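You operate a simulated robot arm through the tools that you are given. There is no shell and no other tool.

You are at the controls of a simulated robot arm. One attempt, no reset.

JOB
Put things in order on the top of the long steel bench. At the end: the red tin (marked "GREY") stands where the ribbed clay piece (marked "G3") stood; the red plug gauge (marked "NO GO") from the top of the long steel bench stands where the red tin stood; the ribbed clay piece from the top of the long steel bench stands where the clay spool (marked "J3") stood; the clay spool from the top of the long steel bench stands on top of the plaster slab (marked "D6"); whatever was shut is shut again. Leave all else as you found it, and nothing knocked over.
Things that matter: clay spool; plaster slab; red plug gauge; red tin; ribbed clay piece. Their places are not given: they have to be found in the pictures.

It is judged by the outcome, as a careful person would: the job done as asked, and still so three seconds after it is handed in. It fails if anything else is knocked over, pushed out of place, dropped, spilled or broken.

ROBOT AND FRAMES
A 7-joint arm with a two-finger gripper, fixed in place. Base frame: the origin is at the foot of the arm, x ahead of it, y to its left, z up; the work surface is at about z = 0. Units: m, degrees, N and s.
With the tool pointing down near the work surface it reaches from about 0.16 to 0.38 m from the base axis. Its first joint turns from -72.0 to 72.0 degrees. Payload 0.6 kg.
Tool frame: the origin (TCP) lies between the finger pads and is the grasp point; the fingertips stand 0.022 m ahead of it; z points along the fingers, y is the line along which they close. Largest opening 0.092 m; the body of the gripper starts 0.065 m behind the TCP.
Orientation is that of the tool frame in the base frame, as a unit quaternion [x, y, z, w]. With the fingers straight down and closing along the base's y, the tool's x points along the base's -x, its y along +y and its z along -z.

CONTROLS
- The arm moves only by the tool nudge_tool. Its argument "plan" is a list of rows, each a list of 7 numbers: the shift along the tool's x, y, z in units of 50 mm (1.0 is 50 mm), then the turn, a rotation vector about the tool's x, y, z in units of 6 degrees (1.0 is 6 degrees), then the closure, from 0 (fully open) to 1 (shut). In form: [[tx, ty, tz, rx, ry, rz, hand], ...]. A call has 1 to 20 rows; each row shifts and turns the commanded pose from where the row before left it, along the tool's axes as they then stand. A call with a number of a shift or a turn outside -1 to 1 is refused whole. A row lasts 0.2 s, in which the tool goes at most 0.05 m and 8.6 degrees; a call with a longer step from one row to the next is refused whole, and so is a gripper value outside its range. Where a pose cannot be reached the arm comes as near as it can. A force on the tool above 40 N (or 10 N above the force at the start of the call, whichever is more), or a blocked arm, ends the call early, and 0.2 s more pass. The fingers move at their own pace and stop on an object; they squeeze with about 26 N. The grip force told is the motor's: it shows also when the fingers shut on nothing. Time passes only in rows, and 0.2 s behind the last, so rows that do not move let the fingers close. The reply holds the time, the measured pose of the TCP, the force on the tool along the base axes, the opening and the grip force, in the units named above and with some noise, with the torque about the TCP (base axes, N m) and any sound that the robot's microphone picked up.
- Cameras (640 x 400 px; columns grow to the right, rows downward): "scene" is fixed at [0.0376, -0.2668, 0.4029]; the picture's right is [0.88, -0.47, 0.00], its down [-0.30, -0.57, -0.76] and it looks along [0.36, 0.67, -0.65] (base axes); focal length 230 px, centre (320, 200). "wrist" rides on the gripper at [0.071, 0.019, -0.102] in the tool frame; the picture's right is [-0.26, 0.97, 0.00], its down [-0.75, -0.20, -0.62] and it looks along [-0.60, -0.16, 0.78] (tool axes); focal length 280 px, centre (320, 200).
- get_image(camera): a new picture of that camera. No time passes.
- point_at(camera, pixels): for up to 12 pixels [column, row] of the newest picture of that camera ("zoom" is the newest enlarged one), the place [x, y, z] in the base frame of the surface seen there, good to about 0.003 m, but the place of the scene camera against the robot may be out by one fixed shift of up to 0.012 m in any direction. No time passes.
- zoom(camera, box): a new picture of the part [left, top, right, bottom] of that camera's present view, enlarged. No time passes.
- close_job(): hands the job in; it is judged then, once.

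Open the gripper and draw the arm clear of the work before you hand the job in, unless the task says otherwise.

The tools are called after "Request:" as a command line: name --pt "numbers of a row" for each row, then --argument value for the rest, lists and objects as JSON in quotes. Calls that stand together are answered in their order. nudge_tool: Moves the arm, as the interface text tells. Its arguments: {"type":"object","properties":{"plan":{"type":"array","items":{"type":"array","items":{"type":"number"}}}},"required":["plan"]} The other tools are called the same way: get_image (camera) takes a picture; point_at (camera, pixels) gives the place of the surface under pixels of a picture; zoom (camera, box) takes an enlarged picture of a part of a camera's view; close_job () hands the job in.

At the start:

```text
time: 0.0
ee_pos: [0.2477, 0.0773, 0.2404]
tool_rot: [0.0, 1.0, 0.0, 0.001]
contact_force: [0.3, -0.3, -1.0]
torque: [0.03, 0.01, 0.02]
gripper_width: 0.0918
grip_force: 0.0
```

scene: 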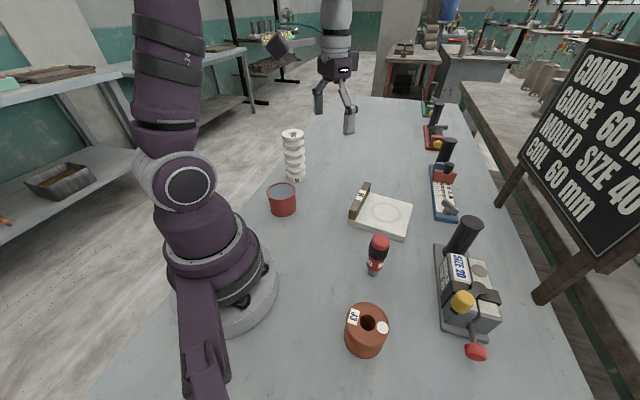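
wrist: 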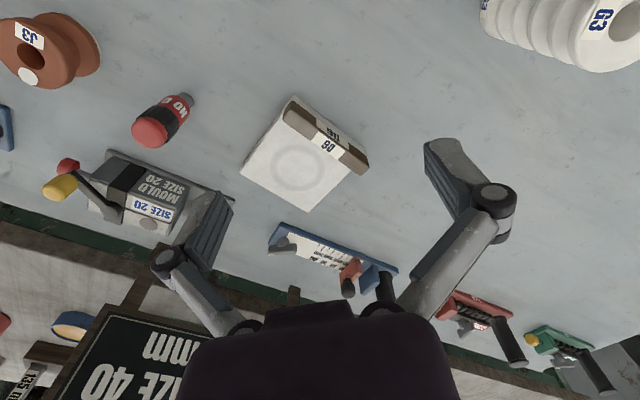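

I see the spool (J3) near scene (366,330), plug gauge (377,255), slab D6 (382,213), red tin (282,199), ribbed piece (293,155). I'll zoom in to look at them in detail.

Request:
zoom --camera "scene" --box '[240, 110, 440, 235]'

Request:
zoom --camera "scene" --box '[320, 220, 520, 370]'

Request:
point_at --camera "scene" --pixels '[[293, 133], [296, 179], [282, 187], [283, 214], [378, 240], [373, 273], [367, 312], [364, 354], [368, 322], [386, 211], [359, 197], [330, 300]]'

```text
3.20 times, centred on (340, 172) of scene
```

zoom: 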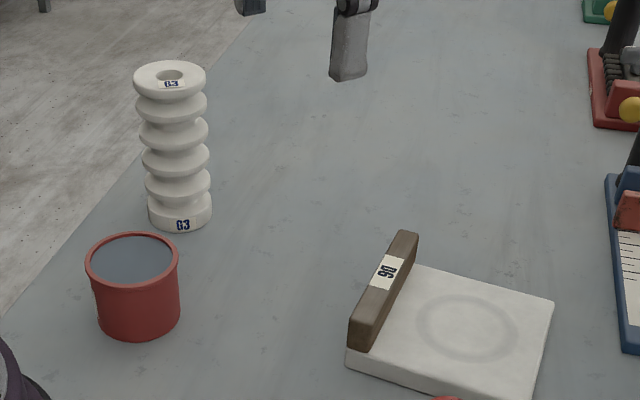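

```text
2.67 times, centred on (420, 295) of scene
```

zoom: 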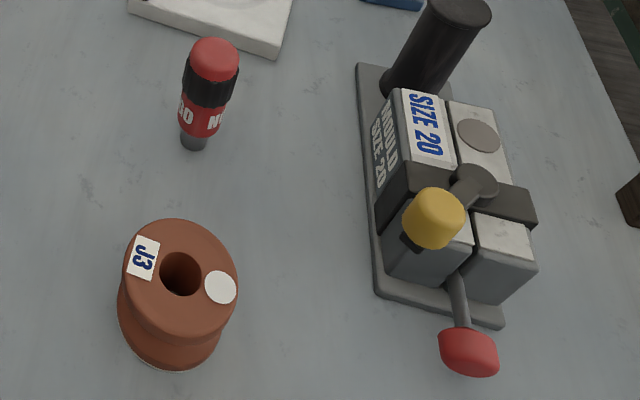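

```text
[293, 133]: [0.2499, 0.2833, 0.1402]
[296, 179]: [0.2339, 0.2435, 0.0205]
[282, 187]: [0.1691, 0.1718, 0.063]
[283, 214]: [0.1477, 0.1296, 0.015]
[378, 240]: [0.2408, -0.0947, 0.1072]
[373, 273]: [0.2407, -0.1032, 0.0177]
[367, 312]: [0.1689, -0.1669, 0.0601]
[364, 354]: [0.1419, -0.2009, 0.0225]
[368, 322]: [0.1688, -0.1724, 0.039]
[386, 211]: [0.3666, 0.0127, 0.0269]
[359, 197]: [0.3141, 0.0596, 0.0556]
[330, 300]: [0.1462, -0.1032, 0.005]
```

The wrist view shows spool, gauge, slab and G3's top. I'll measure the same features from the wrist camera, which doesn't carry the fixed shift, and zoom there.

Request:
zoom --camera "wrist" --box '[0, 0, 240, 150]'

Request:
zoom --camera "wrist" --box '[220, 80, 400, 220]'

Request:
point_at --camera "wrist" --pixels '[[296, 165], [241, 177], [308, 212], [290, 110], [358, 165], [327, 143], [155, 133], [190, 98], [28, 62], [300, 60], [100, 110], [620, 30]]'

```text
2.67 times, centred on (120, 75) of wrist
```

zoom: 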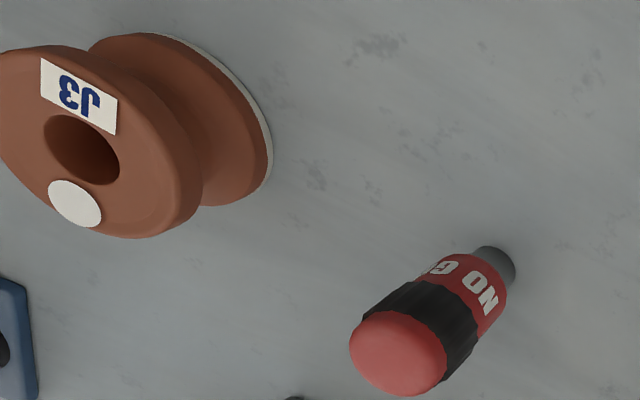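

```text
2.86 times, centred on (310, 150) of wrist
```

zoom: 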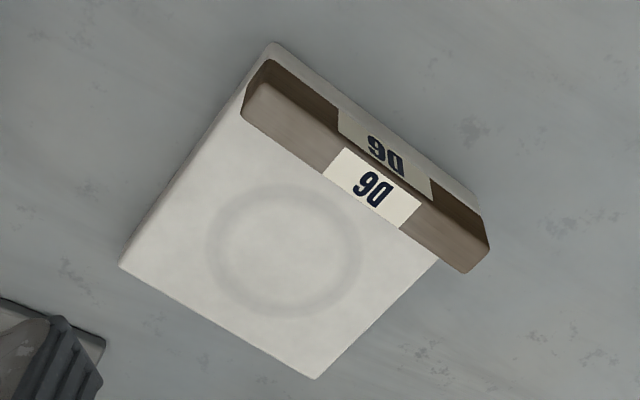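

```text
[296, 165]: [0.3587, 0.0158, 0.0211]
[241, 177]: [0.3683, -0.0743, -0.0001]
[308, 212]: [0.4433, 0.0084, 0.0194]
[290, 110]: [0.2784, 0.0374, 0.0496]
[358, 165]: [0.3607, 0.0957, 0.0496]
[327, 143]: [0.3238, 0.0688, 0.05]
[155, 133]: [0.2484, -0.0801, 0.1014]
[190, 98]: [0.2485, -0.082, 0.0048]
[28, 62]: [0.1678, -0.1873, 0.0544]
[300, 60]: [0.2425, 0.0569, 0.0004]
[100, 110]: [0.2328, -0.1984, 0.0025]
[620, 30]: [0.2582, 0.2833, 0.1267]
```

The wrist readings put the gauge at about (0.248,-0.081), the spool near (0.168,-0.187), the slab ring near (0.36,0.016) and the G3 top near (0.258,0.283). I'll stay high (z 0.24), draw back and yaw left to see the tin and G3 properly.

Request:
nudge_tool --pt "0.5 -0.18 0 0 0 0 0" --pt "0.5 -0.18 0 0 0 0 0" --pt "0.5 -0.18 0 0 0 0 0" --pt "0 0 0 0 0 -1 0" --pt "0 0 0 0 0 -1 0" --pt "0 0 0 0 0 -1 0" --pt "0 0 0 0 0 -1 0" --pt "0 0 0 0 0 -1 0" --pt "0 0 0 0 0 -1 0" --pt "0 0 0 0 0 -1 0" --pt "0 0 0 0 0 -1 0" --pt "0 0 0 0 0 -1 0" --pt "0 0 0 0 0 -1 0"

Request:
get_image --camera "wrist"

Request:
get_image --camera "scene"

```text
time: 2.8
ee_pos: [0.1712, 0.0513, 0.2399]
tool_rot: [-0.501, 0.865, 0.0, 0.001]
contact_force: [-0.1, -0.2, 0.3]
torque: [-0.02, -0.02, -0.04]
gripper_width: 0.092
grip_force: 0.0
```

```text
taken
```

wrist: 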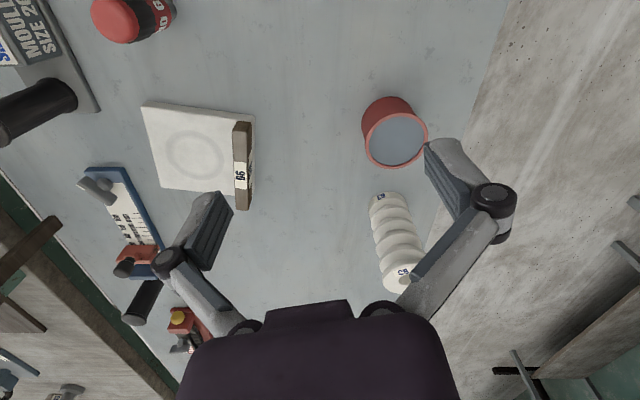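

```text
taken
```

scene: 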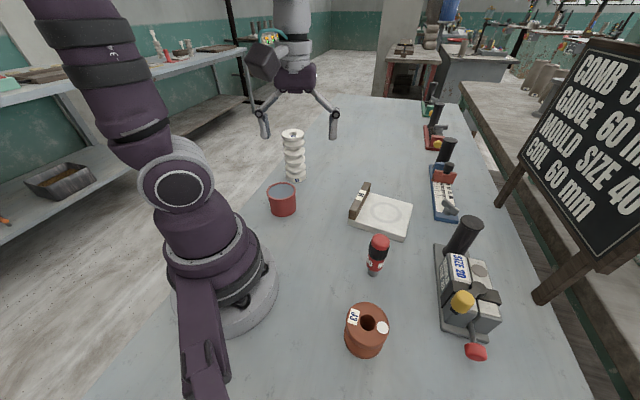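

Now the tin (395,130) and G3 (390,240) are both in the wrist view. I'll zoom and measure them.

Request:
zoom --camera "wrist" --box '[320, 80, 480, 300]'

Request:
point_at --camera "wrist" --pixels '[[394, 138], [365, 128], [424, 145], [392, 108], [398, 166], [388, 99], [378, 200], [395, 280], [396, 286], [200, 150], [245, 160], [440, 120]]'

```text
1.82 times, centred on (400, 190) of wrist
```

zoom: 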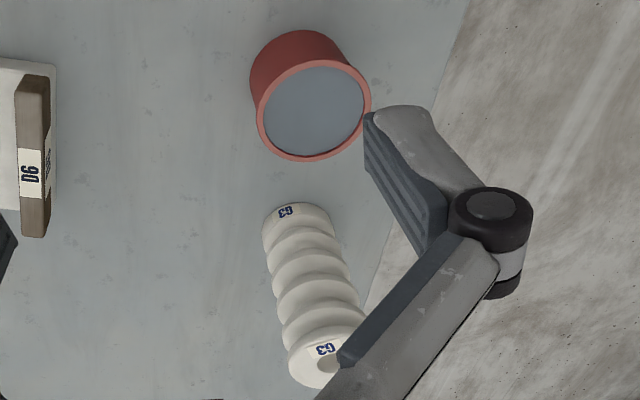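

```text
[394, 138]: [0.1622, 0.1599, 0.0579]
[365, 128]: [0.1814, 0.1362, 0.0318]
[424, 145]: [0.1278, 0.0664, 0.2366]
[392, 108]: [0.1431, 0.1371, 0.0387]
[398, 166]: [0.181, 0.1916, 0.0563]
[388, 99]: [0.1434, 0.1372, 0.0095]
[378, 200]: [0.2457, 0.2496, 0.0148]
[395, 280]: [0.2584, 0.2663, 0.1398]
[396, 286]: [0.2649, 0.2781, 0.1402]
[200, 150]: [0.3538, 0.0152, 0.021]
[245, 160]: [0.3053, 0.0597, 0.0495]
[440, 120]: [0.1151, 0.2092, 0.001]
```

Tin centre is about (0.162,0.162), top near z 0.06; G3's axis is around (0.26,0.275). Now I'll yaw to the right by 120° at the same height to look closely at the spool.

Request:
nudge_tool --pt "0 0 0 0 0 1 0" --pt "0 0 0 0 0 1 0" --pt "0 0 0 0 0 1 0" --pt "0 0 0 0 0 1 0" --pt "0 0 0 0 0 1 0" --pt "0 0 0 0 0 1 0" --pt "0 0 0 0 0 1 0" --pt "0 0 0 0 0 1 0" --pt "0 0 0 0 0 1 0" --pt "0 0 0 0 0 1 0" --pt "0 0 0 0 0 1 0" --pt "0 0 0 0 0 1 0" --pt "0 0 0 0 0 1 0" --pt "0 0 0 0 0 1 0" --pt "0 0 0 0 0 1 0" --pt "0 0 0 0 0 1 0" --pt "0 0 0 0 0 1 0" --pt "0 0 0 0 0 1 0" --pt "0 0 0 0 0 1 0" --pt "0 0 0 0 0 0 0"

Request:
get_image --camera "wrist"

```text
time: 7.0
ee_pos: [0.1712, 0.0502, 0.2402]
tool_rot: [0.455, 0.891, 0.0, 0.0]
contact_force: [1.0, 0.2, -0.3]
torque: [0.0, 0.01, 0.02]
gripper_width: 0.0917
grip_force: 0.0
```

```text
taken
```

wrist: 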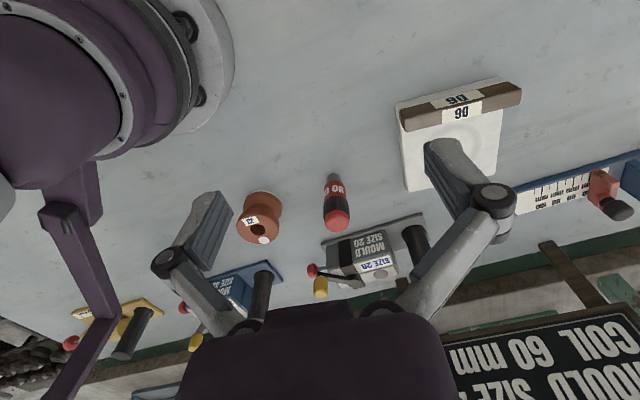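

The spool shows at (258,217) with the gauge at (336,200). I'll zoom and measure both.

Request:
zoom --camera "wrist" --box '[210, 160, 370, 260]'

Request:
point_at --camera "wrist" --pixels '[[258, 231], [239, 222], [277, 229], [256, 243], [256, 194], [337, 220], [333, 180], [295, 200], [240, 210], [281, 206], [262, 238], [255, 220]]'

```text
4.00 times, centred on (290, 210) of wrist
```

zoom: 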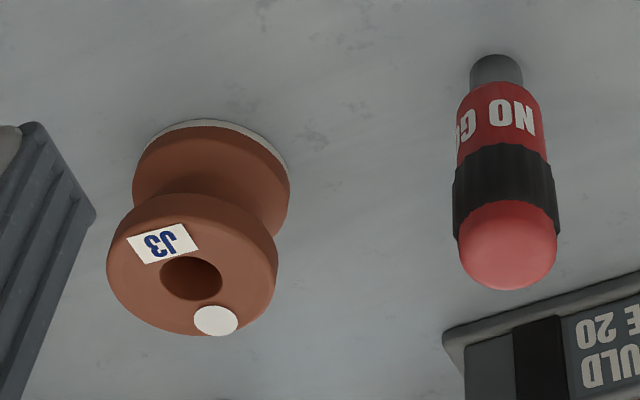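

```text
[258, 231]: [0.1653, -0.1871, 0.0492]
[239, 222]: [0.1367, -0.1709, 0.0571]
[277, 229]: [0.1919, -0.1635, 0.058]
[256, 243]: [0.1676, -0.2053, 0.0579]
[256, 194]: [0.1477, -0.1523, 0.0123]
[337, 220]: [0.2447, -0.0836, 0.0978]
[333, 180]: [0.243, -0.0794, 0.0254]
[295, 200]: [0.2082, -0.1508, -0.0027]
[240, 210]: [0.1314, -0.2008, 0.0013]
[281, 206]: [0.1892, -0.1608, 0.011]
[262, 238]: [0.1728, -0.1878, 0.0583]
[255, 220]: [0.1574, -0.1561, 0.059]
```

The spool is about 0.06 across, 0.058 tall, centred near (0.165,-0.177); the present yaw (-54°) makes the finger line parallel to the slab's wooden strip, so I'll use it for both pick and place. Moving above the spool at z 0.24.

Request:
nudge_tool --pt "-0.602 -0.4617 0 0 0 0 0" --pt "-0.602 -0.4617 0 0 0 0 0" --pt "-0.602 -0.4617 0 0 0 0 0" --pt "-0.602 -0.4617 0 0 0 0 0" --pt "-0.602 -0.4617 0 0 0 0 0" --pt "-0.602 -0.4617 0 0 0 0 0" --pt "0 0 0 0 0 0 0"

Request:
get_image --camera "wrist"

Request:
get_image --camera "scene"

```text
time: 8.6
ee_pos: [0.1653, -0.1785, 0.2401]
tool_rot: [0.455, 0.891, 0.0, 0.0]
contact_force: [-0.8, 0.2, 0.7]
torque: [0.0, -0.01, 0.02]
gripper_width: 0.0918
grip_force: 0.1
```

```text
taken
```

wrist: 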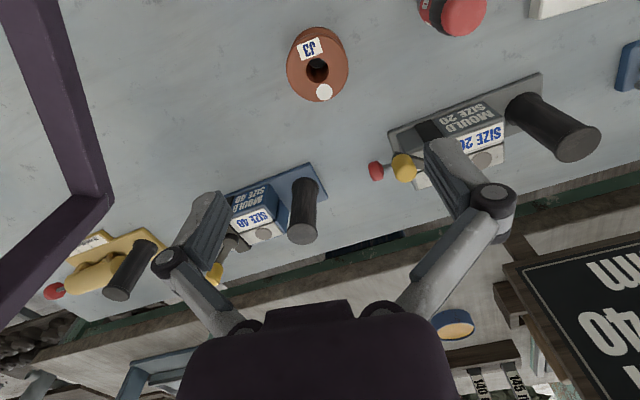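

```text
taken
```

scene: 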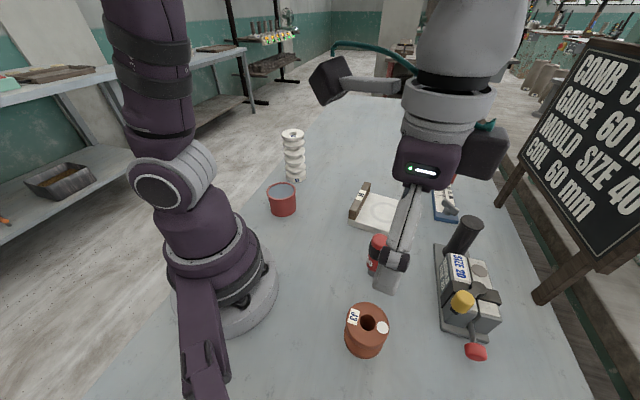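

The spool is now directly under the gripper, seen at (318,66) in the wrist view. I'll measure its top face edges to get the centre.

Request:
zoom --camera "wrist" --box '[270, 15, 370, 115]'

Request:
point_at --camera "wrist" --pixels '[[318, 70], [289, 68], [347, 68], [318, 101], [330, 40], [300, 40], [299, 95], [340, 90], [316, 28]]'

```text
4.00 times, centred on (320, 65) of wrist
```

zoom: 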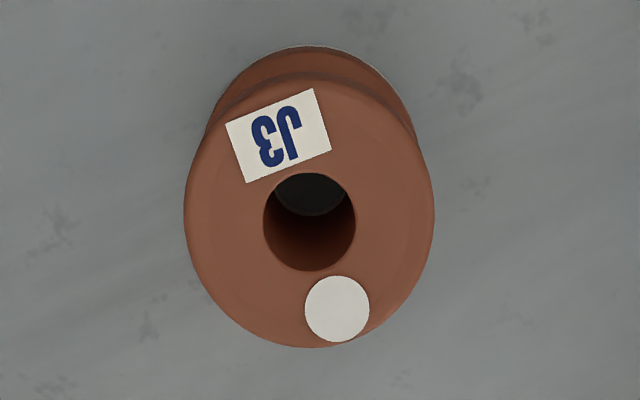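

```text
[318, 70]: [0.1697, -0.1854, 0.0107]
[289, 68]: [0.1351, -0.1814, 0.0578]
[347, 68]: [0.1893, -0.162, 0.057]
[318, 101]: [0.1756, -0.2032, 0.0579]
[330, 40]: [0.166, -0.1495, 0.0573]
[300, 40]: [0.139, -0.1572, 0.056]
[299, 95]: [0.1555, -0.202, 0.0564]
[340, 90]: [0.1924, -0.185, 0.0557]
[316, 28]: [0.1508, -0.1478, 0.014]
```

Top-face edge points fit a circle centred at about (0.1645,-0.1765), radius 0.029. I'll trim the small offset and descend to TCP z 0.030 with open fingers, then check.

Request:
nudge_tool --pt "0.042 0.01 0.6 0 0 0 0" --pt "0 0 0.7 0 0 0 0" --pt "0 0 0.7 0 0 0 0" --pt "0 0 0.6 0 0 0 0" --pt "0 0 0.5 0 0 0 0" --pt "0 0 0.4 0 0 0 0" --pt "0 0 0.4 0 0 0 0" --pt "0 0 0.3 0 0 0 0" --pt "0 0 0 0 0 0 0"

Request:
get_image --camera "scene"

Request:
get_image --camera "wrist"

```text
time: 10.6
ee_pos: [0.1647, -0.1747, 0.0291]
tool_rot: [0.453, 0.891, 0.0, 0.0]
contact_force: [-0.2, 0.4, 0.0]
torque: [0.0, -0.03, 0.05]
gripper_width: 0.0922
grip_force: 0.1
```

```text
taken
```

scene: 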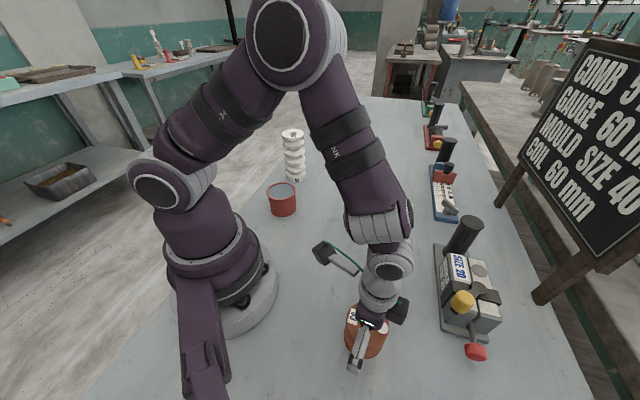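

```text
taken
```

wrist: 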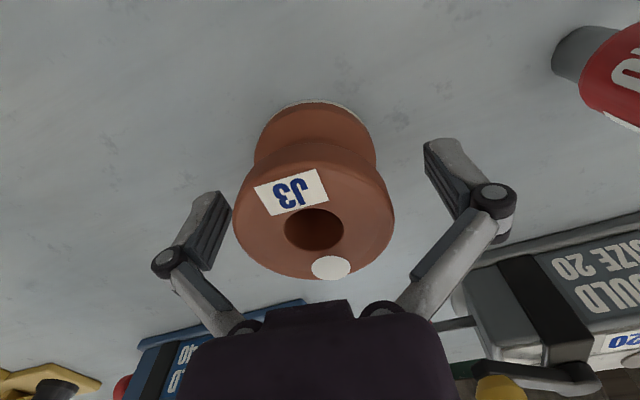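

The fingers straddle the spool cleanly with no contact force. I'll close on it and wait a second.

Request:
nudge_tool --pt "0 0 0 0 0 0 1" --pt "0 0 0 0 0 0 1" --pt "0 0 0 0 0 0 1" --pt "0 0 0 0 0 0 1" --pt "0 0 0 0 0 0 1"

Request:
get_image --camera "wrist"

```text
time: 11.8
ee_pos: [0.1652, -0.176, 0.0286]
tool_rot: [0.454, 0.891, 0.0, 0.0]
contact_force: [-2.8, -1.1, 13.4]
torque: [-0.1, 0.11, -0.07]
gripper_width: 0.0594
grip_force: 26.5
```

```text
taken
```

wrist: 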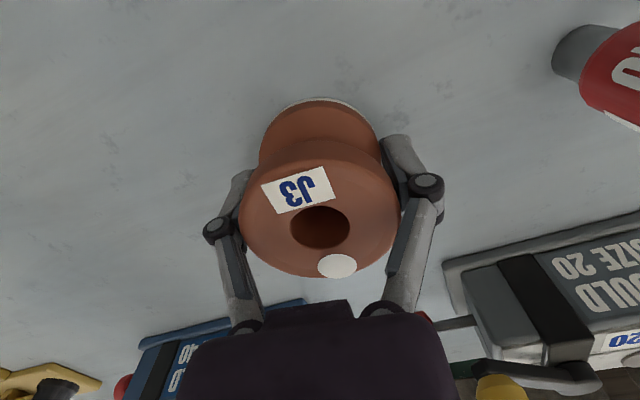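

Gripped at 0.0594 m opening with 26.5 N. I'll lift slowly by 4 cm and check that it hangs straight and that the white base layer comes along.

Request:
nudge_tool --pt "0 0 -0.2 0 0 0 1" --pt "0 0 -0.3 0 0 0 1" --pt "0 0 -0.3 0 0 0 1" --pt "0 0 0 0 0 0 1"

Request:
get_image --camera "wrist"

Request:
zoom --camera "scene" --box '[300, 230, 440, 400]'

```text
time: 12.8
ee_pos: [0.1668, -0.1733, 0.0708]
tool_rot: [0.454, 0.891, 0.0, 0.0]
contact_force: [-0.5, 1.1, -2.2]
torque: [0.02, 0.01, 0.01]
gripper_width: 0.0594
grip_force: 26.3
```

```text
taken
```

wrist: 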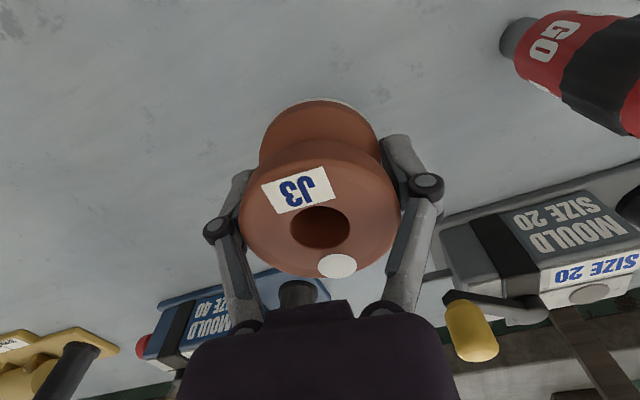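

```text
2.35 times, centred on (370, 315) of scene
```

zoom: 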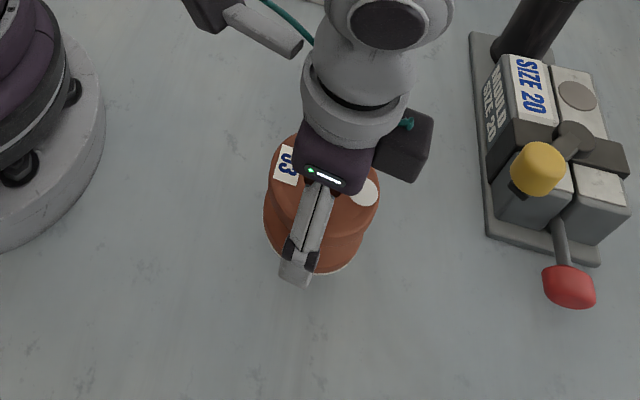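

The spool is clear of the table and nothing stayed behind. I'll raise to z 0.24 and move to about (0.23,0.10) for a clear look at the slab's ring before placing.

Request:
nudge_tool --pt "0 0 -0.85 0 0 0 1" --pt "0 0 -0.85 0 0 0 1" --pt "0 0 -0.85 0 0 0 1" --pt "0 0 -0.85 0 0 0 1" --pt "0.461 0.533 0 0 0 0 1" --pt "0.461 0.533 0 0 0 0 1" --pt "0.461 0.533 0 0 0 0 1" --pt "0.461 0.533 0 0 0 0 1" --pt "0.461 0.533 0 0 0 0 1" --pt "0.461 0.533 0 0 0 0 1" --pt "0.461 0.533 0 0 0 0 1" --pt "0.461 0.533 0 0 0 0 1" --pt "0 0 0 0 0 0 1"

Request:
get_image --camera "wrist"

Request:
get_image --camera "scene"

```text
time: 15.6
ee_pos: [0.2286, 0.1036, 0.2406]
tool_rot: [0.453, 0.891, 0.0, 0.0]
contact_force: [-0.2, 0.0, -2.8]
torque: [0.0, 0.02, 0.0]
gripper_width: 0.0593
grip_force: 26.0
```

```text
taken
```

wrist: 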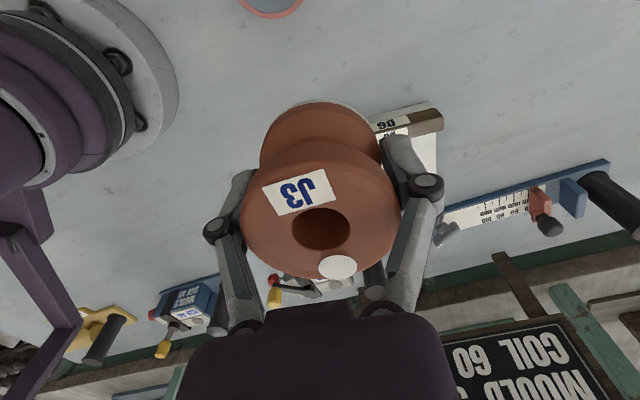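

```text
taken
```

scene: 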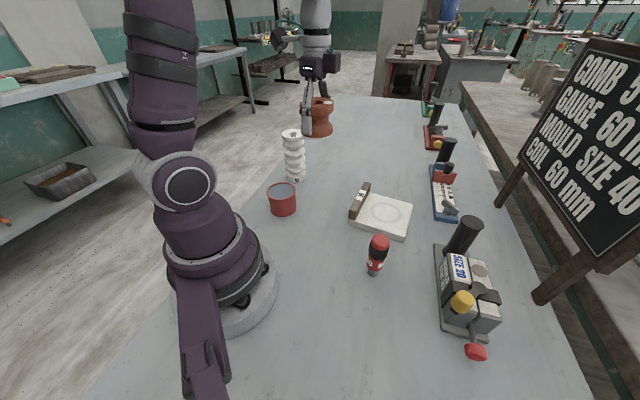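

The spool hides the slab in the wrist view, so I'll measure the ring and slab corners in the scene view and tie them to the wrist readings.

Request:
zoom --camera "scene" --box '[336, 170, 426, 250]'

```text
5.00 times, centred on (381, 210) of scene
```

zoom: 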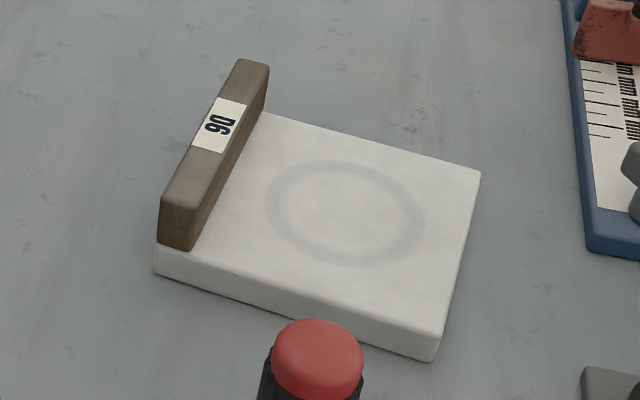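

Ring ellipse in this zoom is centred near (345,213) and the strip's top label near (219,127); measuring these.

Request:
point_at --camera "zoom" --pixels '[[345, 213], [275, 205], [417, 218], [350, 165], [338, 260], [219, 127], [255, 64], [175, 195], [478, 174], [436, 332], [158, 250], [100, 100]]'

```text
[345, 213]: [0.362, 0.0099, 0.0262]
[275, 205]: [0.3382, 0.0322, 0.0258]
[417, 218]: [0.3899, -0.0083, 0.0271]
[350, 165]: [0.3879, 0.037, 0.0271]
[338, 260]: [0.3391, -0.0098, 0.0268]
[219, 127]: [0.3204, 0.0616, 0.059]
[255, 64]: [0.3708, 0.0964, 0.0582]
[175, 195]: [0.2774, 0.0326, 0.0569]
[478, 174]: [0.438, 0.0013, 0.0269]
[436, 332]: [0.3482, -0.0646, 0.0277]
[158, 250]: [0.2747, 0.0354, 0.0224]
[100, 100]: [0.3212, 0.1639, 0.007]
```

Scene readings give the ring centre (0.364,0.0125) before the camera shift. To pin it in the robot frame I'll move back to about (0.171,0.05), where the slab is visible past the finger in the wrist view.

Request:
nudge_tool --pt "-0.063 -0.52 0 0 0 0 1" --pt "-0.063 -0.52 0 0 0 0 1" --pt "-0.063 -0.52 0 0 0 0 1" --pt "0 0 0 0 0 0 1"

Request:
zoom --camera "wrist" --box '[380, 60, 560, 200]'

```text
time: 16.6
ee_pos: [0.1727, 0.0463, 0.2399]
tool_rot: [0.455, 0.891, 0.0, 0.0]
contact_force: [0.5, 0.0, -2.2]
torque: [-0.02, 0.02, 0.0]
gripper_width: 0.0596
grip_force: 26.0
```

```text
2.86 times, centred on (470, 130) of wrist
```

zoom: 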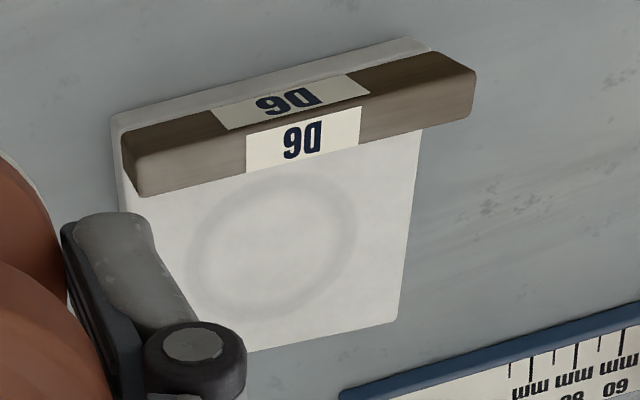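

The ring is visible (ellipse centre near (271,247) in this zoom); measuring its points and the label.

Request:
point_at --camera "zoom" --pixels '[[271, 247], [193, 260], [349, 232], [288, 180], [255, 313], [303, 140], [397, 318], [465, 70], [145, 195], [420, 130], [124, 140], [500, 200]]'

```text
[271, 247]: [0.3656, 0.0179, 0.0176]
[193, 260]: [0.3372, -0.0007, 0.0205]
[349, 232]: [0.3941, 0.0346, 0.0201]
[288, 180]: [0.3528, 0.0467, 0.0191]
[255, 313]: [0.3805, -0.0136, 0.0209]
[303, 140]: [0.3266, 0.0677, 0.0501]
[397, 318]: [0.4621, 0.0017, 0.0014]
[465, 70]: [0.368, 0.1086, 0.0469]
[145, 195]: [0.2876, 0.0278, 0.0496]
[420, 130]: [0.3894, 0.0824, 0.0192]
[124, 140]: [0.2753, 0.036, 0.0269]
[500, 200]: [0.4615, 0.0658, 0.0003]
```

The ring centre in the robot frame is about (0.366,0.017), top z 0.020. I'll carry the spool above it at z 0.15.

Request:
nudge_tool --pt "-0.458 0.464 0.3 0 0 0 1" --pt "-0.458 0.464 0.3 0 0 0 1" --pt "-0.458 0.464 0.3 0 0 0 1" --pt "-0.458 0.464 0.3 0 0 0 1" --pt "-0.458 0.464 0.3 0 0 0 1" --pt "-0.458 0.464 0.3 0 0 0 1" --pt "0 0 0 0 0 0 1" --pt "0 0 0 0 0 0 1"

Request:
get_image --camera "wrist"

Request:
get_image --camera "scene"

```text
time: 18.4
ee_pos: [0.3646, 0.0181, 0.1499]
tool_rot: [0.455, 0.891, 0.0, 0.0]
contact_force: [0.0, 0.8, -2.6]
torque: [0.03, 0.0, -0.01]
gripper_width: 0.0592
grip_force: 25.8
```

```text
taken
```

wrist: 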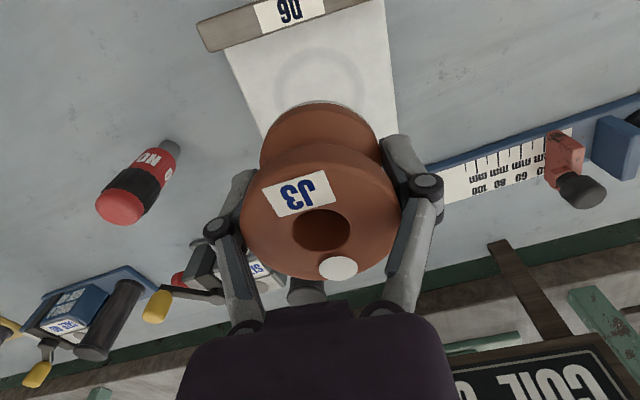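

```text
taken
```

scene: 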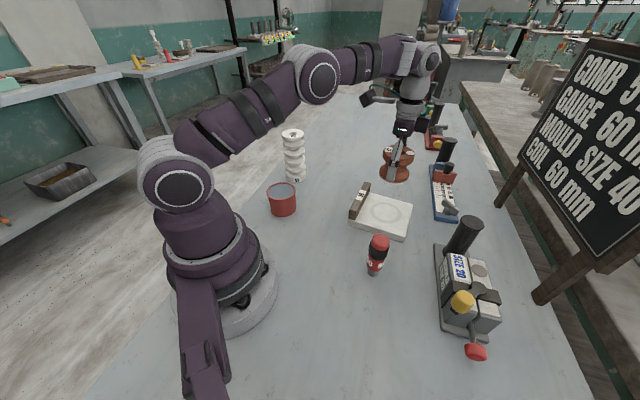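

Ring is visible at about (320,82) above the spool in the wrist view; measuring it again from here for a final correction.

Request:
zoom --camera "wrist" --box '[200, 0, 440, 150]'

Request:
point_at --camera "wrist" --pixels '[[320, 84], [279, 88], [362, 80], [315, 51], [321, 227], [241, 215], [401, 210], [320, 279]]'

```text
2.67 times, centred on (320, 75) of wrist
```

zoom: 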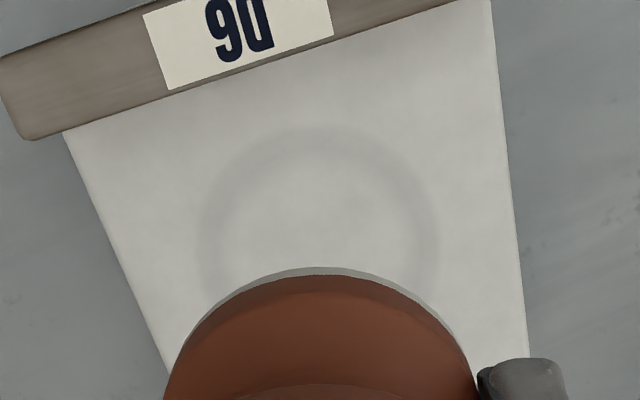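

```text
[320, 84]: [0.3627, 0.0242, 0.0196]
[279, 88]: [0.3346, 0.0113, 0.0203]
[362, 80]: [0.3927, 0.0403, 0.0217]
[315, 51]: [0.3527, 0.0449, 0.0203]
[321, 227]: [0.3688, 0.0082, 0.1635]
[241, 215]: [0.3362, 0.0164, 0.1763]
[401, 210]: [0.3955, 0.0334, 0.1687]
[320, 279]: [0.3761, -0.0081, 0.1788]
```

Spool centre and ring centre agree within about 3 mm; I'll trim y by -2.5 mm and descend to about 4 mm above contact.

Request:
nudge_tool --pt "-0.046 -0.02 0.3 0 0 0 1" --pt "0 0 0.4 0 0 0 1" --pt "0 0 0.4 0 0 0 1" --pt "0 0 0.4 0 0 0 1" --pt "0 0 0.24 0 0 0 1" --pt "0 0 0.16 0 0 0 1" --pt "0 0 0 0 0 0 1"

Request:
get_image --camera "scene"

Request:
get_image --camera "wrist"

```text
time: 20.0
ee_pos: [0.3674, 0.0161, 0.0543]
tool_rot: [0.454, 0.891, 0.0, 0.0]
contact_force: [-0.5, 0.2, -2.6]
torque: [0.03, -0.05, 0.03]
gripper_width: 0.0591
grip_force: 26.3
```

```text
taken
```

scene: 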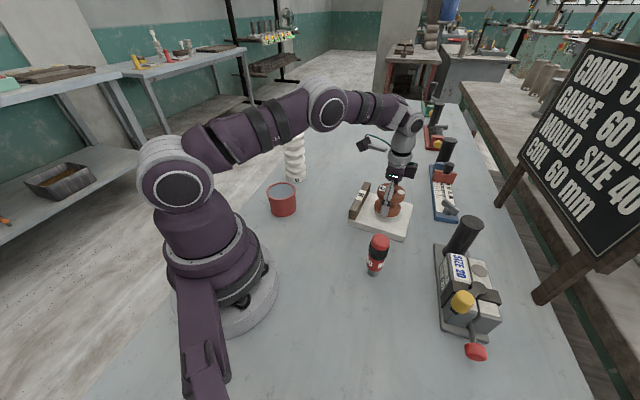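

```text
taken
```

wrist: 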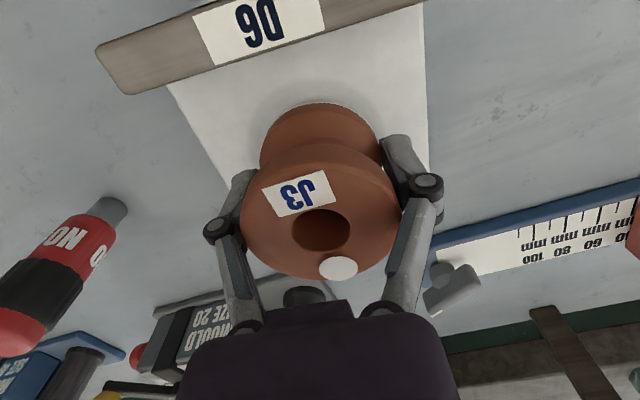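

The spool sits over the ring, a few mm above the slab. I'll lower in 1.5 mm steps watching for contact.

Request:
nudge_tool --pt "0 0 0.03 0 0 0 1" --pt "0 0 0.03 0 0 0 1" --pt "0 0 0 0 0 0 1"

Request:
zoom --camera "scene" --box '[336, 170, 426, 250]'

```text
time: 20.8
ee_pos: [0.3662, 0.0156, 0.0531]
tool_rot: [0.453, 0.891, 0.0, -0.001]
contact_force: [0.4, 0.1, -2.3]
torque: [-0.03, -0.01, 0.04]
gripper_width: 0.0593
grip_force: 26.0
```

```text
5.00 times, centred on (381, 210) of scene
```

zoom: 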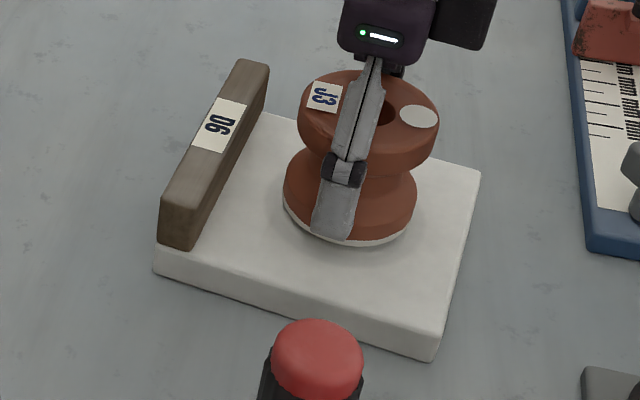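

No contact yet (force still -2.3 N). Continuing down in small steps.

Request:
nudge_tool --pt "0 0 0.03 0 0 0 1" --pt "0 0 0.03 0 0 0 1" --pt "0 0 0 0 0 0 1"

```text
time: 21.6
ee_pos: [0.3658, 0.0152, 0.0497]
tool_rot: [0.454, 0.891, 0.0, 0.0]
contact_force: [0.2, -0.8, -2.3]
torque: [-0.02, 0.03, 0.01]
gripper_width: 0.0591
grip_force: 25.8
```

Still only the weight shows. One more small step down.

Request:
nudge_tool --pt "0 0 0.025 0 0 0 1" --pt "0 0 0 0 0 0 1"

```text
time: 22.2
ee_pos: [0.3668, 0.0158, 0.0483]
tool_rot: [0.454, 0.891, 0.0, 0.0]
contact_force: [-8.3, 0.7, 17.5]
torque: [-0.18, 0.1, -0.13]
gripper_width: 0.0592
grip_force: 25.8
```

Contact now (about +17 N up). I'll ease up half a millimetre and open the fingers.

Request:
nudge_tool --pt "0 0 -0.012 0 0 0 1" --pt "0 0 0 0 0 0 0.3" --pt "0 0 0 0 0 0 0" --pt "0 0 0 0 0 0 0" --pt "0 0 0 0 0 0 0" --pt "0 0 0 0 0 0 0"

Request:
get_image --camera "wrist"

Request:
zoom --camera "scene" --box '[336, 170, 426, 250]'

```text
time: 23.6
ee_pos: [0.3657, 0.0165, 0.0493]
tool_rot: [0.454, 0.891, 0.0, -0.001]
contact_force: [-0.6, 1.7, 0.1]
torque: [-0.01, -0.02, -0.02]
gripper_width: 0.0919
grip_force: 0.1
```

```text
taken
```

wrist: 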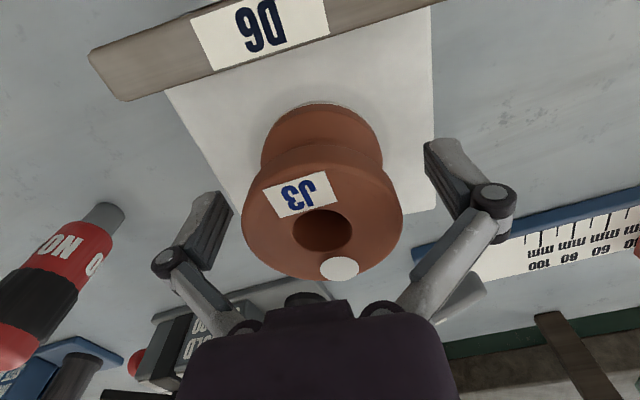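

```text
5.00 times, centred on (381, 210) of scene
```

zoom: 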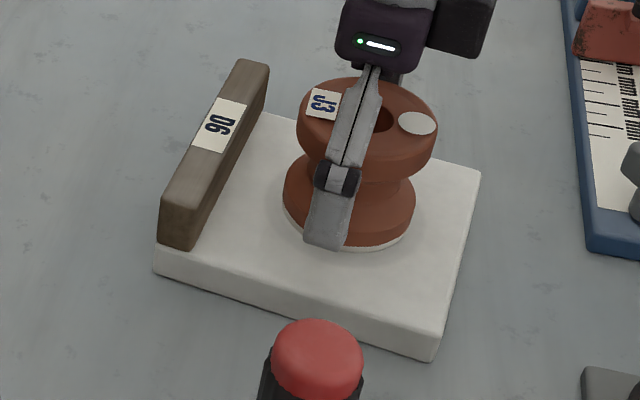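

Released cleanly and the spool stands in the ring. I'll rise straight up to z 0.24 and withdraw toward (0.22,0.12).

Request:
nudge_tool --pt "0 0 -0.3 0 0 0 0" --pt "0 0 -0.7 0 0 0 0" --pt "0 0 -0.7 0 0 0 0" --pt "0 0 -0.7 0 0 0 0" --pt "0 0 -0.7 0 0 0 0" --pt "0 0 -0.7 0 0 0 0" --pt "0.678 -0.229 0 0 0 0 0" --pt "0.678 -0.229 0 0 0 0 0" --pt "0.678 -0.229 0 0 0 0 0" --pt "0.678 -0.229 0 0 0 0 0" --pt "0.678 -0.229 0 0 0 0 0" --pt "0 0 0 0 0 0 0"

Request:
get_image --camera "scene"

```text
time: 26.2
ee_pos: [0.2901, 0.1405, 0.2459]
tool_rot: [0.455, 0.891, 0.001, 0.0]
contact_force: [1.1, -0.2, -0.4]
torque: [-0.03, -0.01, 0.02]
gripper_width: 0.0922
grip_force: 0.1
out of reach, approached as far as the arm can: row 5, 6, 7, 8, 9, 10
```

```text
taken
```

scene: 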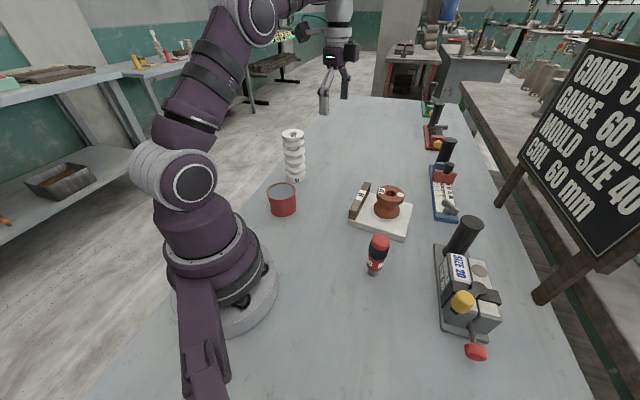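

The spool stands well on the slab. The arm's reach shrinks at this height, so I'm at (0.29,0.14); I'll draw in a bit to about (0.20,0.17) and turn the yaw to about +45° to view G3.

Request:
nudge_tool --pt "0.5 -0.3 0 0 0 0 0" --pt "0.5 -0.3 0 0 0 0 0" --pt "0.4 -0.3 0 0 0 -1 0" --pt "0 0 0 0 0 -1 0" --pt "0 0 0 0 0 -1 0" --pt "0 0 0 0 0 -1 0" --pt "0 0 0 0 0 -1 0" --pt "0 0 0 0 0 -1 0" --pt "0 0 0 0 0 -1 0" --pt "0 0 0 0 0 -1 0" --pt "0 0 0 0 0 -1 0" --pt "0 0 0 0 0 -1 0" --pt "0 0 0 0 0 -1 0" --pt "0 0 0 0 0 -1 0" --pt "0 0 0 0 0 -1 0" --pt "0 0 0 0 0 -1 0" --pt "0 0 0 0 0 -1 0" --pt "0 0 0 0 0 -1 0" --pt "0 0 0 0 0 0 0"

Request:
get_image --camera "wrist"

```text
time: 30.2
ee_pos: [0.2129, 0.1716, 0.2435]
tool_rot: [-0.359, 0.933, -0.001, 0.0]
contact_force: [-0.3, -0.2, -0.2]
torque: [-0.01, 0.0, -0.02]
gripper_width: 0.0919
grip_force: 0.1
```

```text
taken
```

wrist: 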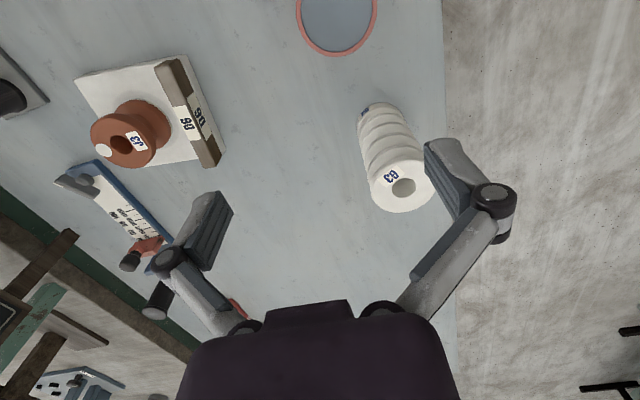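

G3's top is at (402,186) and visible now. Zooming and measuring its top face, base, and the tin.

Request:
zoom --camera "wrist" --box '[340, 90, 460, 220]'

Request:
point_at --camera "wrist" --pixels '[[402, 188], [373, 188], [400, 210], [385, 158], [428, 180], [374, 108], [364, 125], [392, 107], [415, 165], [372, 205]]'

```text
3.08 times, centred on (400, 155) of wrist
```

zoom: 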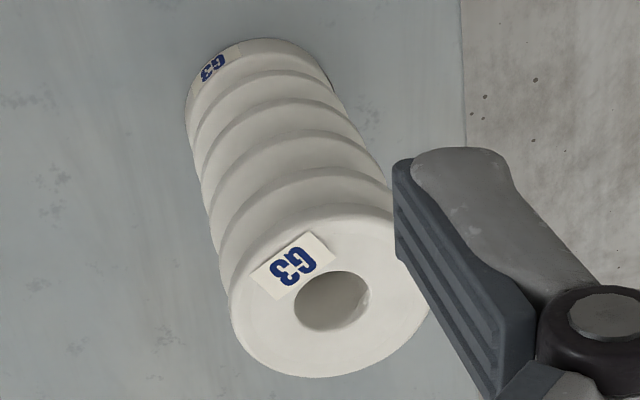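

```text
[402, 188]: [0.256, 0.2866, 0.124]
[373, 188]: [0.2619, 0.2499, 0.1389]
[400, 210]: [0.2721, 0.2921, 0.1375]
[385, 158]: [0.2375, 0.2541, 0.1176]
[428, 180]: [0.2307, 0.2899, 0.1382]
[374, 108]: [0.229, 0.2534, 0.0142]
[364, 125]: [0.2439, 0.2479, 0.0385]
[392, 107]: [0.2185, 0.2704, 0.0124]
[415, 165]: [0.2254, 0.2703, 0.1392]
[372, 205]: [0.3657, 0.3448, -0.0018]
```

G3's top face fits a circle centred at about (0.252,0.2745), radius 0.0265, top z 0.139. Before choosing a grasp height I'll measure the finger-link geometry to be sure the links don't hit its top.

Request:
point_at --camera "wrist" --pixels '[[440, 147], [465, 165], [432, 160], [465, 215], [493, 195], [470, 230], [440, 245], [410, 290], [385, 306], [310, 310], [215, 200], [235, 325]]'

```text
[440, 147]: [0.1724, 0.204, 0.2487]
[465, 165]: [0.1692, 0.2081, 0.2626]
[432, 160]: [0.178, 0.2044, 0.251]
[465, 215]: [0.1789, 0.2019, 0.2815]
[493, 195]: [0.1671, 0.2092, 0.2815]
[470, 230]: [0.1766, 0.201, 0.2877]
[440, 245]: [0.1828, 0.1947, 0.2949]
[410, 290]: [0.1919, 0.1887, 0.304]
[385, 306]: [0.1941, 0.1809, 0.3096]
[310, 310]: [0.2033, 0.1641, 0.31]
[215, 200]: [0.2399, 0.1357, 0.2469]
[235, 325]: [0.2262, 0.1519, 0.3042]
```

The links slope inward from about 0.038 m above the TCP, so I'll grasp G3 with TCP at z≈0.103 and approach sideways: first line up on its radial line at r≈0.29 (0.196,0.2136) with yaw 47.4°.

Request:
nudge_tool --pt "-0.155 0.425 0 0 0 0 0" --pt "-0.155 0.425 0 0 0 0 0" --pt "0 0 0 0 0 -0.89 0" --pt "0 0 0 0 0 0 0"

Request:
get_image --camera "wrist"

```text
time: 31.2
ee_pos: [0.1954, 0.2119, 0.2438]
tool_rot: [-0.401, 0.916, 0.001, 0.0]
contact_force: [-0.1, -0.6, 0.6]
torque: [0.03, -0.02, -0.01]
gripper_width: 0.0922
grip_force: 0.1
```

```text
taken
```

wrist: 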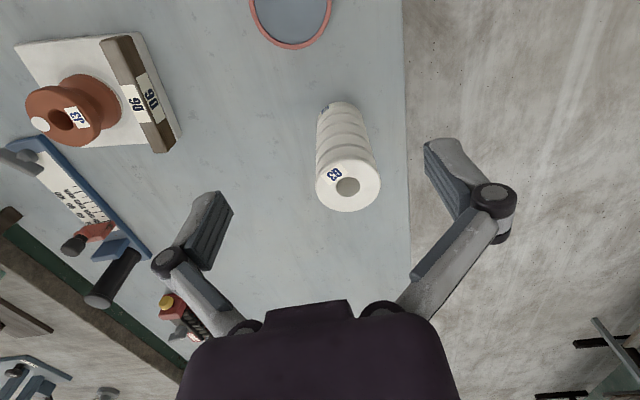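

G3 is now unobstructed between the fingers; top ellipse centre at about (348,184). Measuring its edges.

Request:
zoom --camera "wrist" --box '[290, 80, 410, 230]'

Request:
point_at --camera "wrist" --pixels '[[318, 186], [378, 183], [340, 163], [348, 209], [327, 165], [368, 166], [328, 203], [370, 201], [330, 107], [360, 112], [345, 104]]'

```text
2.67 times, centred on (350, 155) of wrist
```

zoom: 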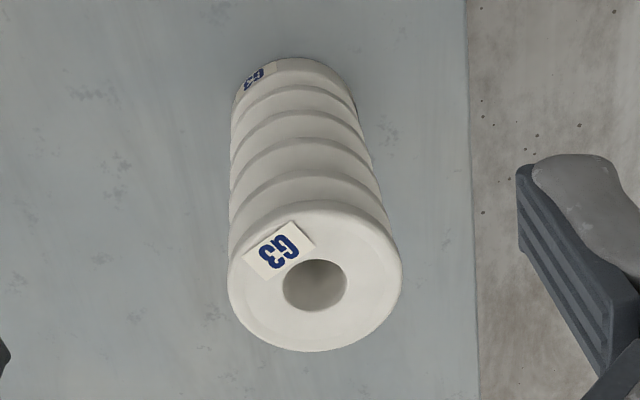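

```text
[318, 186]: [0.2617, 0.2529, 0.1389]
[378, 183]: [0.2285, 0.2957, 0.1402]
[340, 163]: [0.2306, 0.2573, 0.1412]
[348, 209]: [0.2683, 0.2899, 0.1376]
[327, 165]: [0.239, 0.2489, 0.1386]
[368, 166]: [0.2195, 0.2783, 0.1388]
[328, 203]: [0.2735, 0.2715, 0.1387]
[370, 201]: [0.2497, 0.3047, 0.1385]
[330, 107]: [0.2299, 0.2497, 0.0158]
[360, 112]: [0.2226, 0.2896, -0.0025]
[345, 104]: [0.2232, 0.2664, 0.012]
```

Eight edge points put G3's axis at about (0.247,0.275), radius 0.0275. I'll shift 4.5 mm sideways to line up and descend to z≈0.103 inward of it.

Request:
nudge_tool --pt "0 0.09 0.5 0 0 0 0" --pt "0 0 0.6 0 0 0 0" --pt "0 0 0.6 0 0 0 0" --pt "0 0 0.6 0 0 0 0" --pt "0 0 0.516 0 0 0 0" --pt "0 0 0 0 0 0 0"

Request:
get_image --camera "wrist"

Request:
get_image --camera "scene"

```text
time: 32.6
ee_pos: [0.1911, 0.218, 0.1015]
tool_rot: [-0.402, 0.916, -0.001, 0.001]
contact_force: [0.1, 0.4, -0.9]
torque: [0.0, 0.04, -0.01]
gripper_width: 0.0919
grip_force: 0.2
```

```text
taken
```

wrist: 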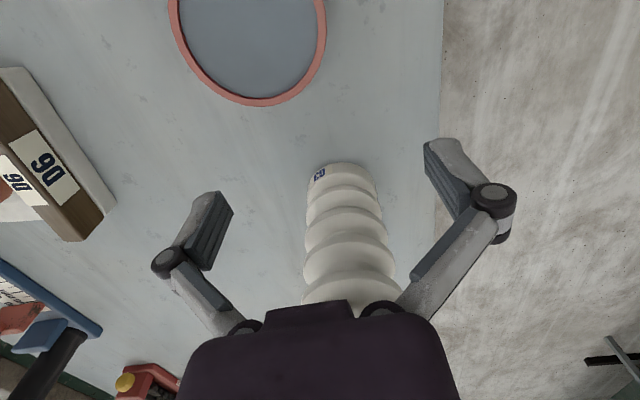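

```text
taken
```

scene: 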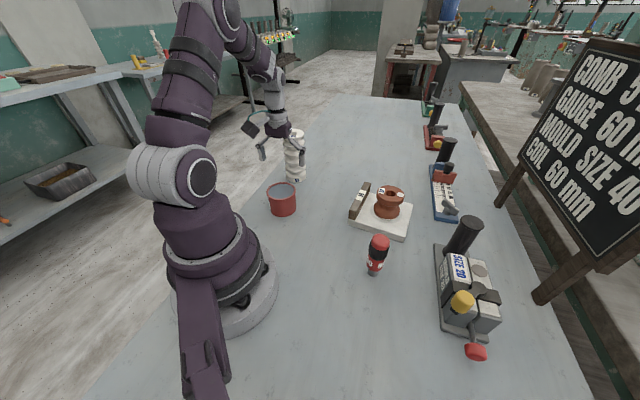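

G3's lower ribs are visible at columns ~305–385. I'll measure its left and right flanks to confirm the lateral alignment before sliding outward.

Request:
point_at --camera "wrist" --pixels '[[308, 188], [376, 188], [306, 228], [386, 226], [342, 166], [345, 200], [303, 268], [395, 262], [347, 230], [348, 270]]'

```text
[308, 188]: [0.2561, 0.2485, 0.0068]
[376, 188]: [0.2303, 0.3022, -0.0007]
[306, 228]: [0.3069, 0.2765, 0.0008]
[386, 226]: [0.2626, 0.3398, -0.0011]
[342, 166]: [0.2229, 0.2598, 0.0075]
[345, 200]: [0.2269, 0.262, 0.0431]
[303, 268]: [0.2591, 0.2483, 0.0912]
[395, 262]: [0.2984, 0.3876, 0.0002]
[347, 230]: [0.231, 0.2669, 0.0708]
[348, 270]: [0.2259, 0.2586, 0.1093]
```

Lateral offset is under 2 mm and the axis is 0.0795 m ahead along the tool's -x. Sliding outward to straddle G3.

Request:
nudge_tool --pt "-0.4 0 0 0 0 0 0" --pt "-0.4 0 0 0 0 0 0" --pt "-0.4 0 0 0 0 0 0" --pt "-0.39 0 0 0 0 0 0" --pt "0 0 0 0 0 0 0"

Request:
get_image --camera "wrist"

Request:
zoom --camera "scene" --box '[240, 70, 400, 220]'

```text
time: 33.8
ee_pos: [0.247, 0.2751, 0.1012]
tool_rot: [-0.401, 0.916, -0.001, -0.001]
contact_force: [0.4, 0.4, 0.1]
torque: [0.01, 0.0, -0.02]
gripper_width: 0.0922
grip_force: 0.0
```

```text
taken
```

wrist: 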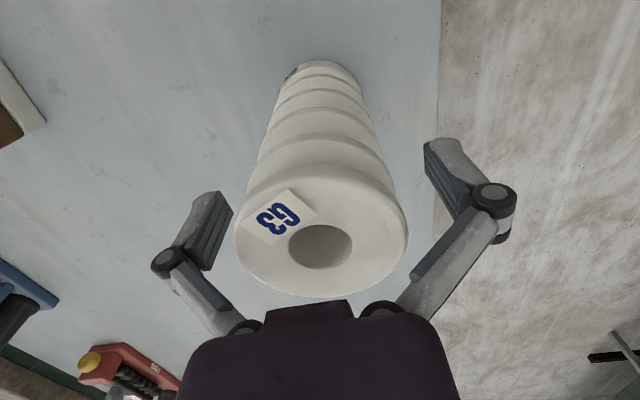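

```text
2.67 times, centred on (320, 145) of scene
```

zoom: 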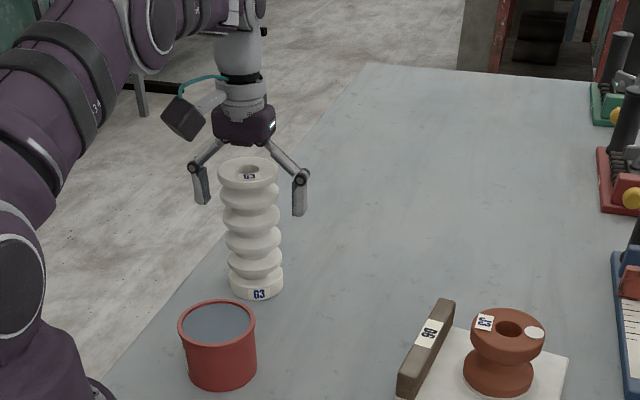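

The fingers straddle G3's upper part. Quick check of its top-face centre against the TCP (0.247,0.275) before closing.

Request:
point_at --camera "wrist" --pixels '[[238, 228], [405, 222], [318, 293], [300, 172], [262, 272], [378, 268]]'

```text
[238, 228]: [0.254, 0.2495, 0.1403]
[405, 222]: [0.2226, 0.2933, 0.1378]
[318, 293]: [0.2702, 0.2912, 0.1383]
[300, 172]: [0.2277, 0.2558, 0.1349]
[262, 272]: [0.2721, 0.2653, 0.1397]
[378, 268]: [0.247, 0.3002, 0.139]
```

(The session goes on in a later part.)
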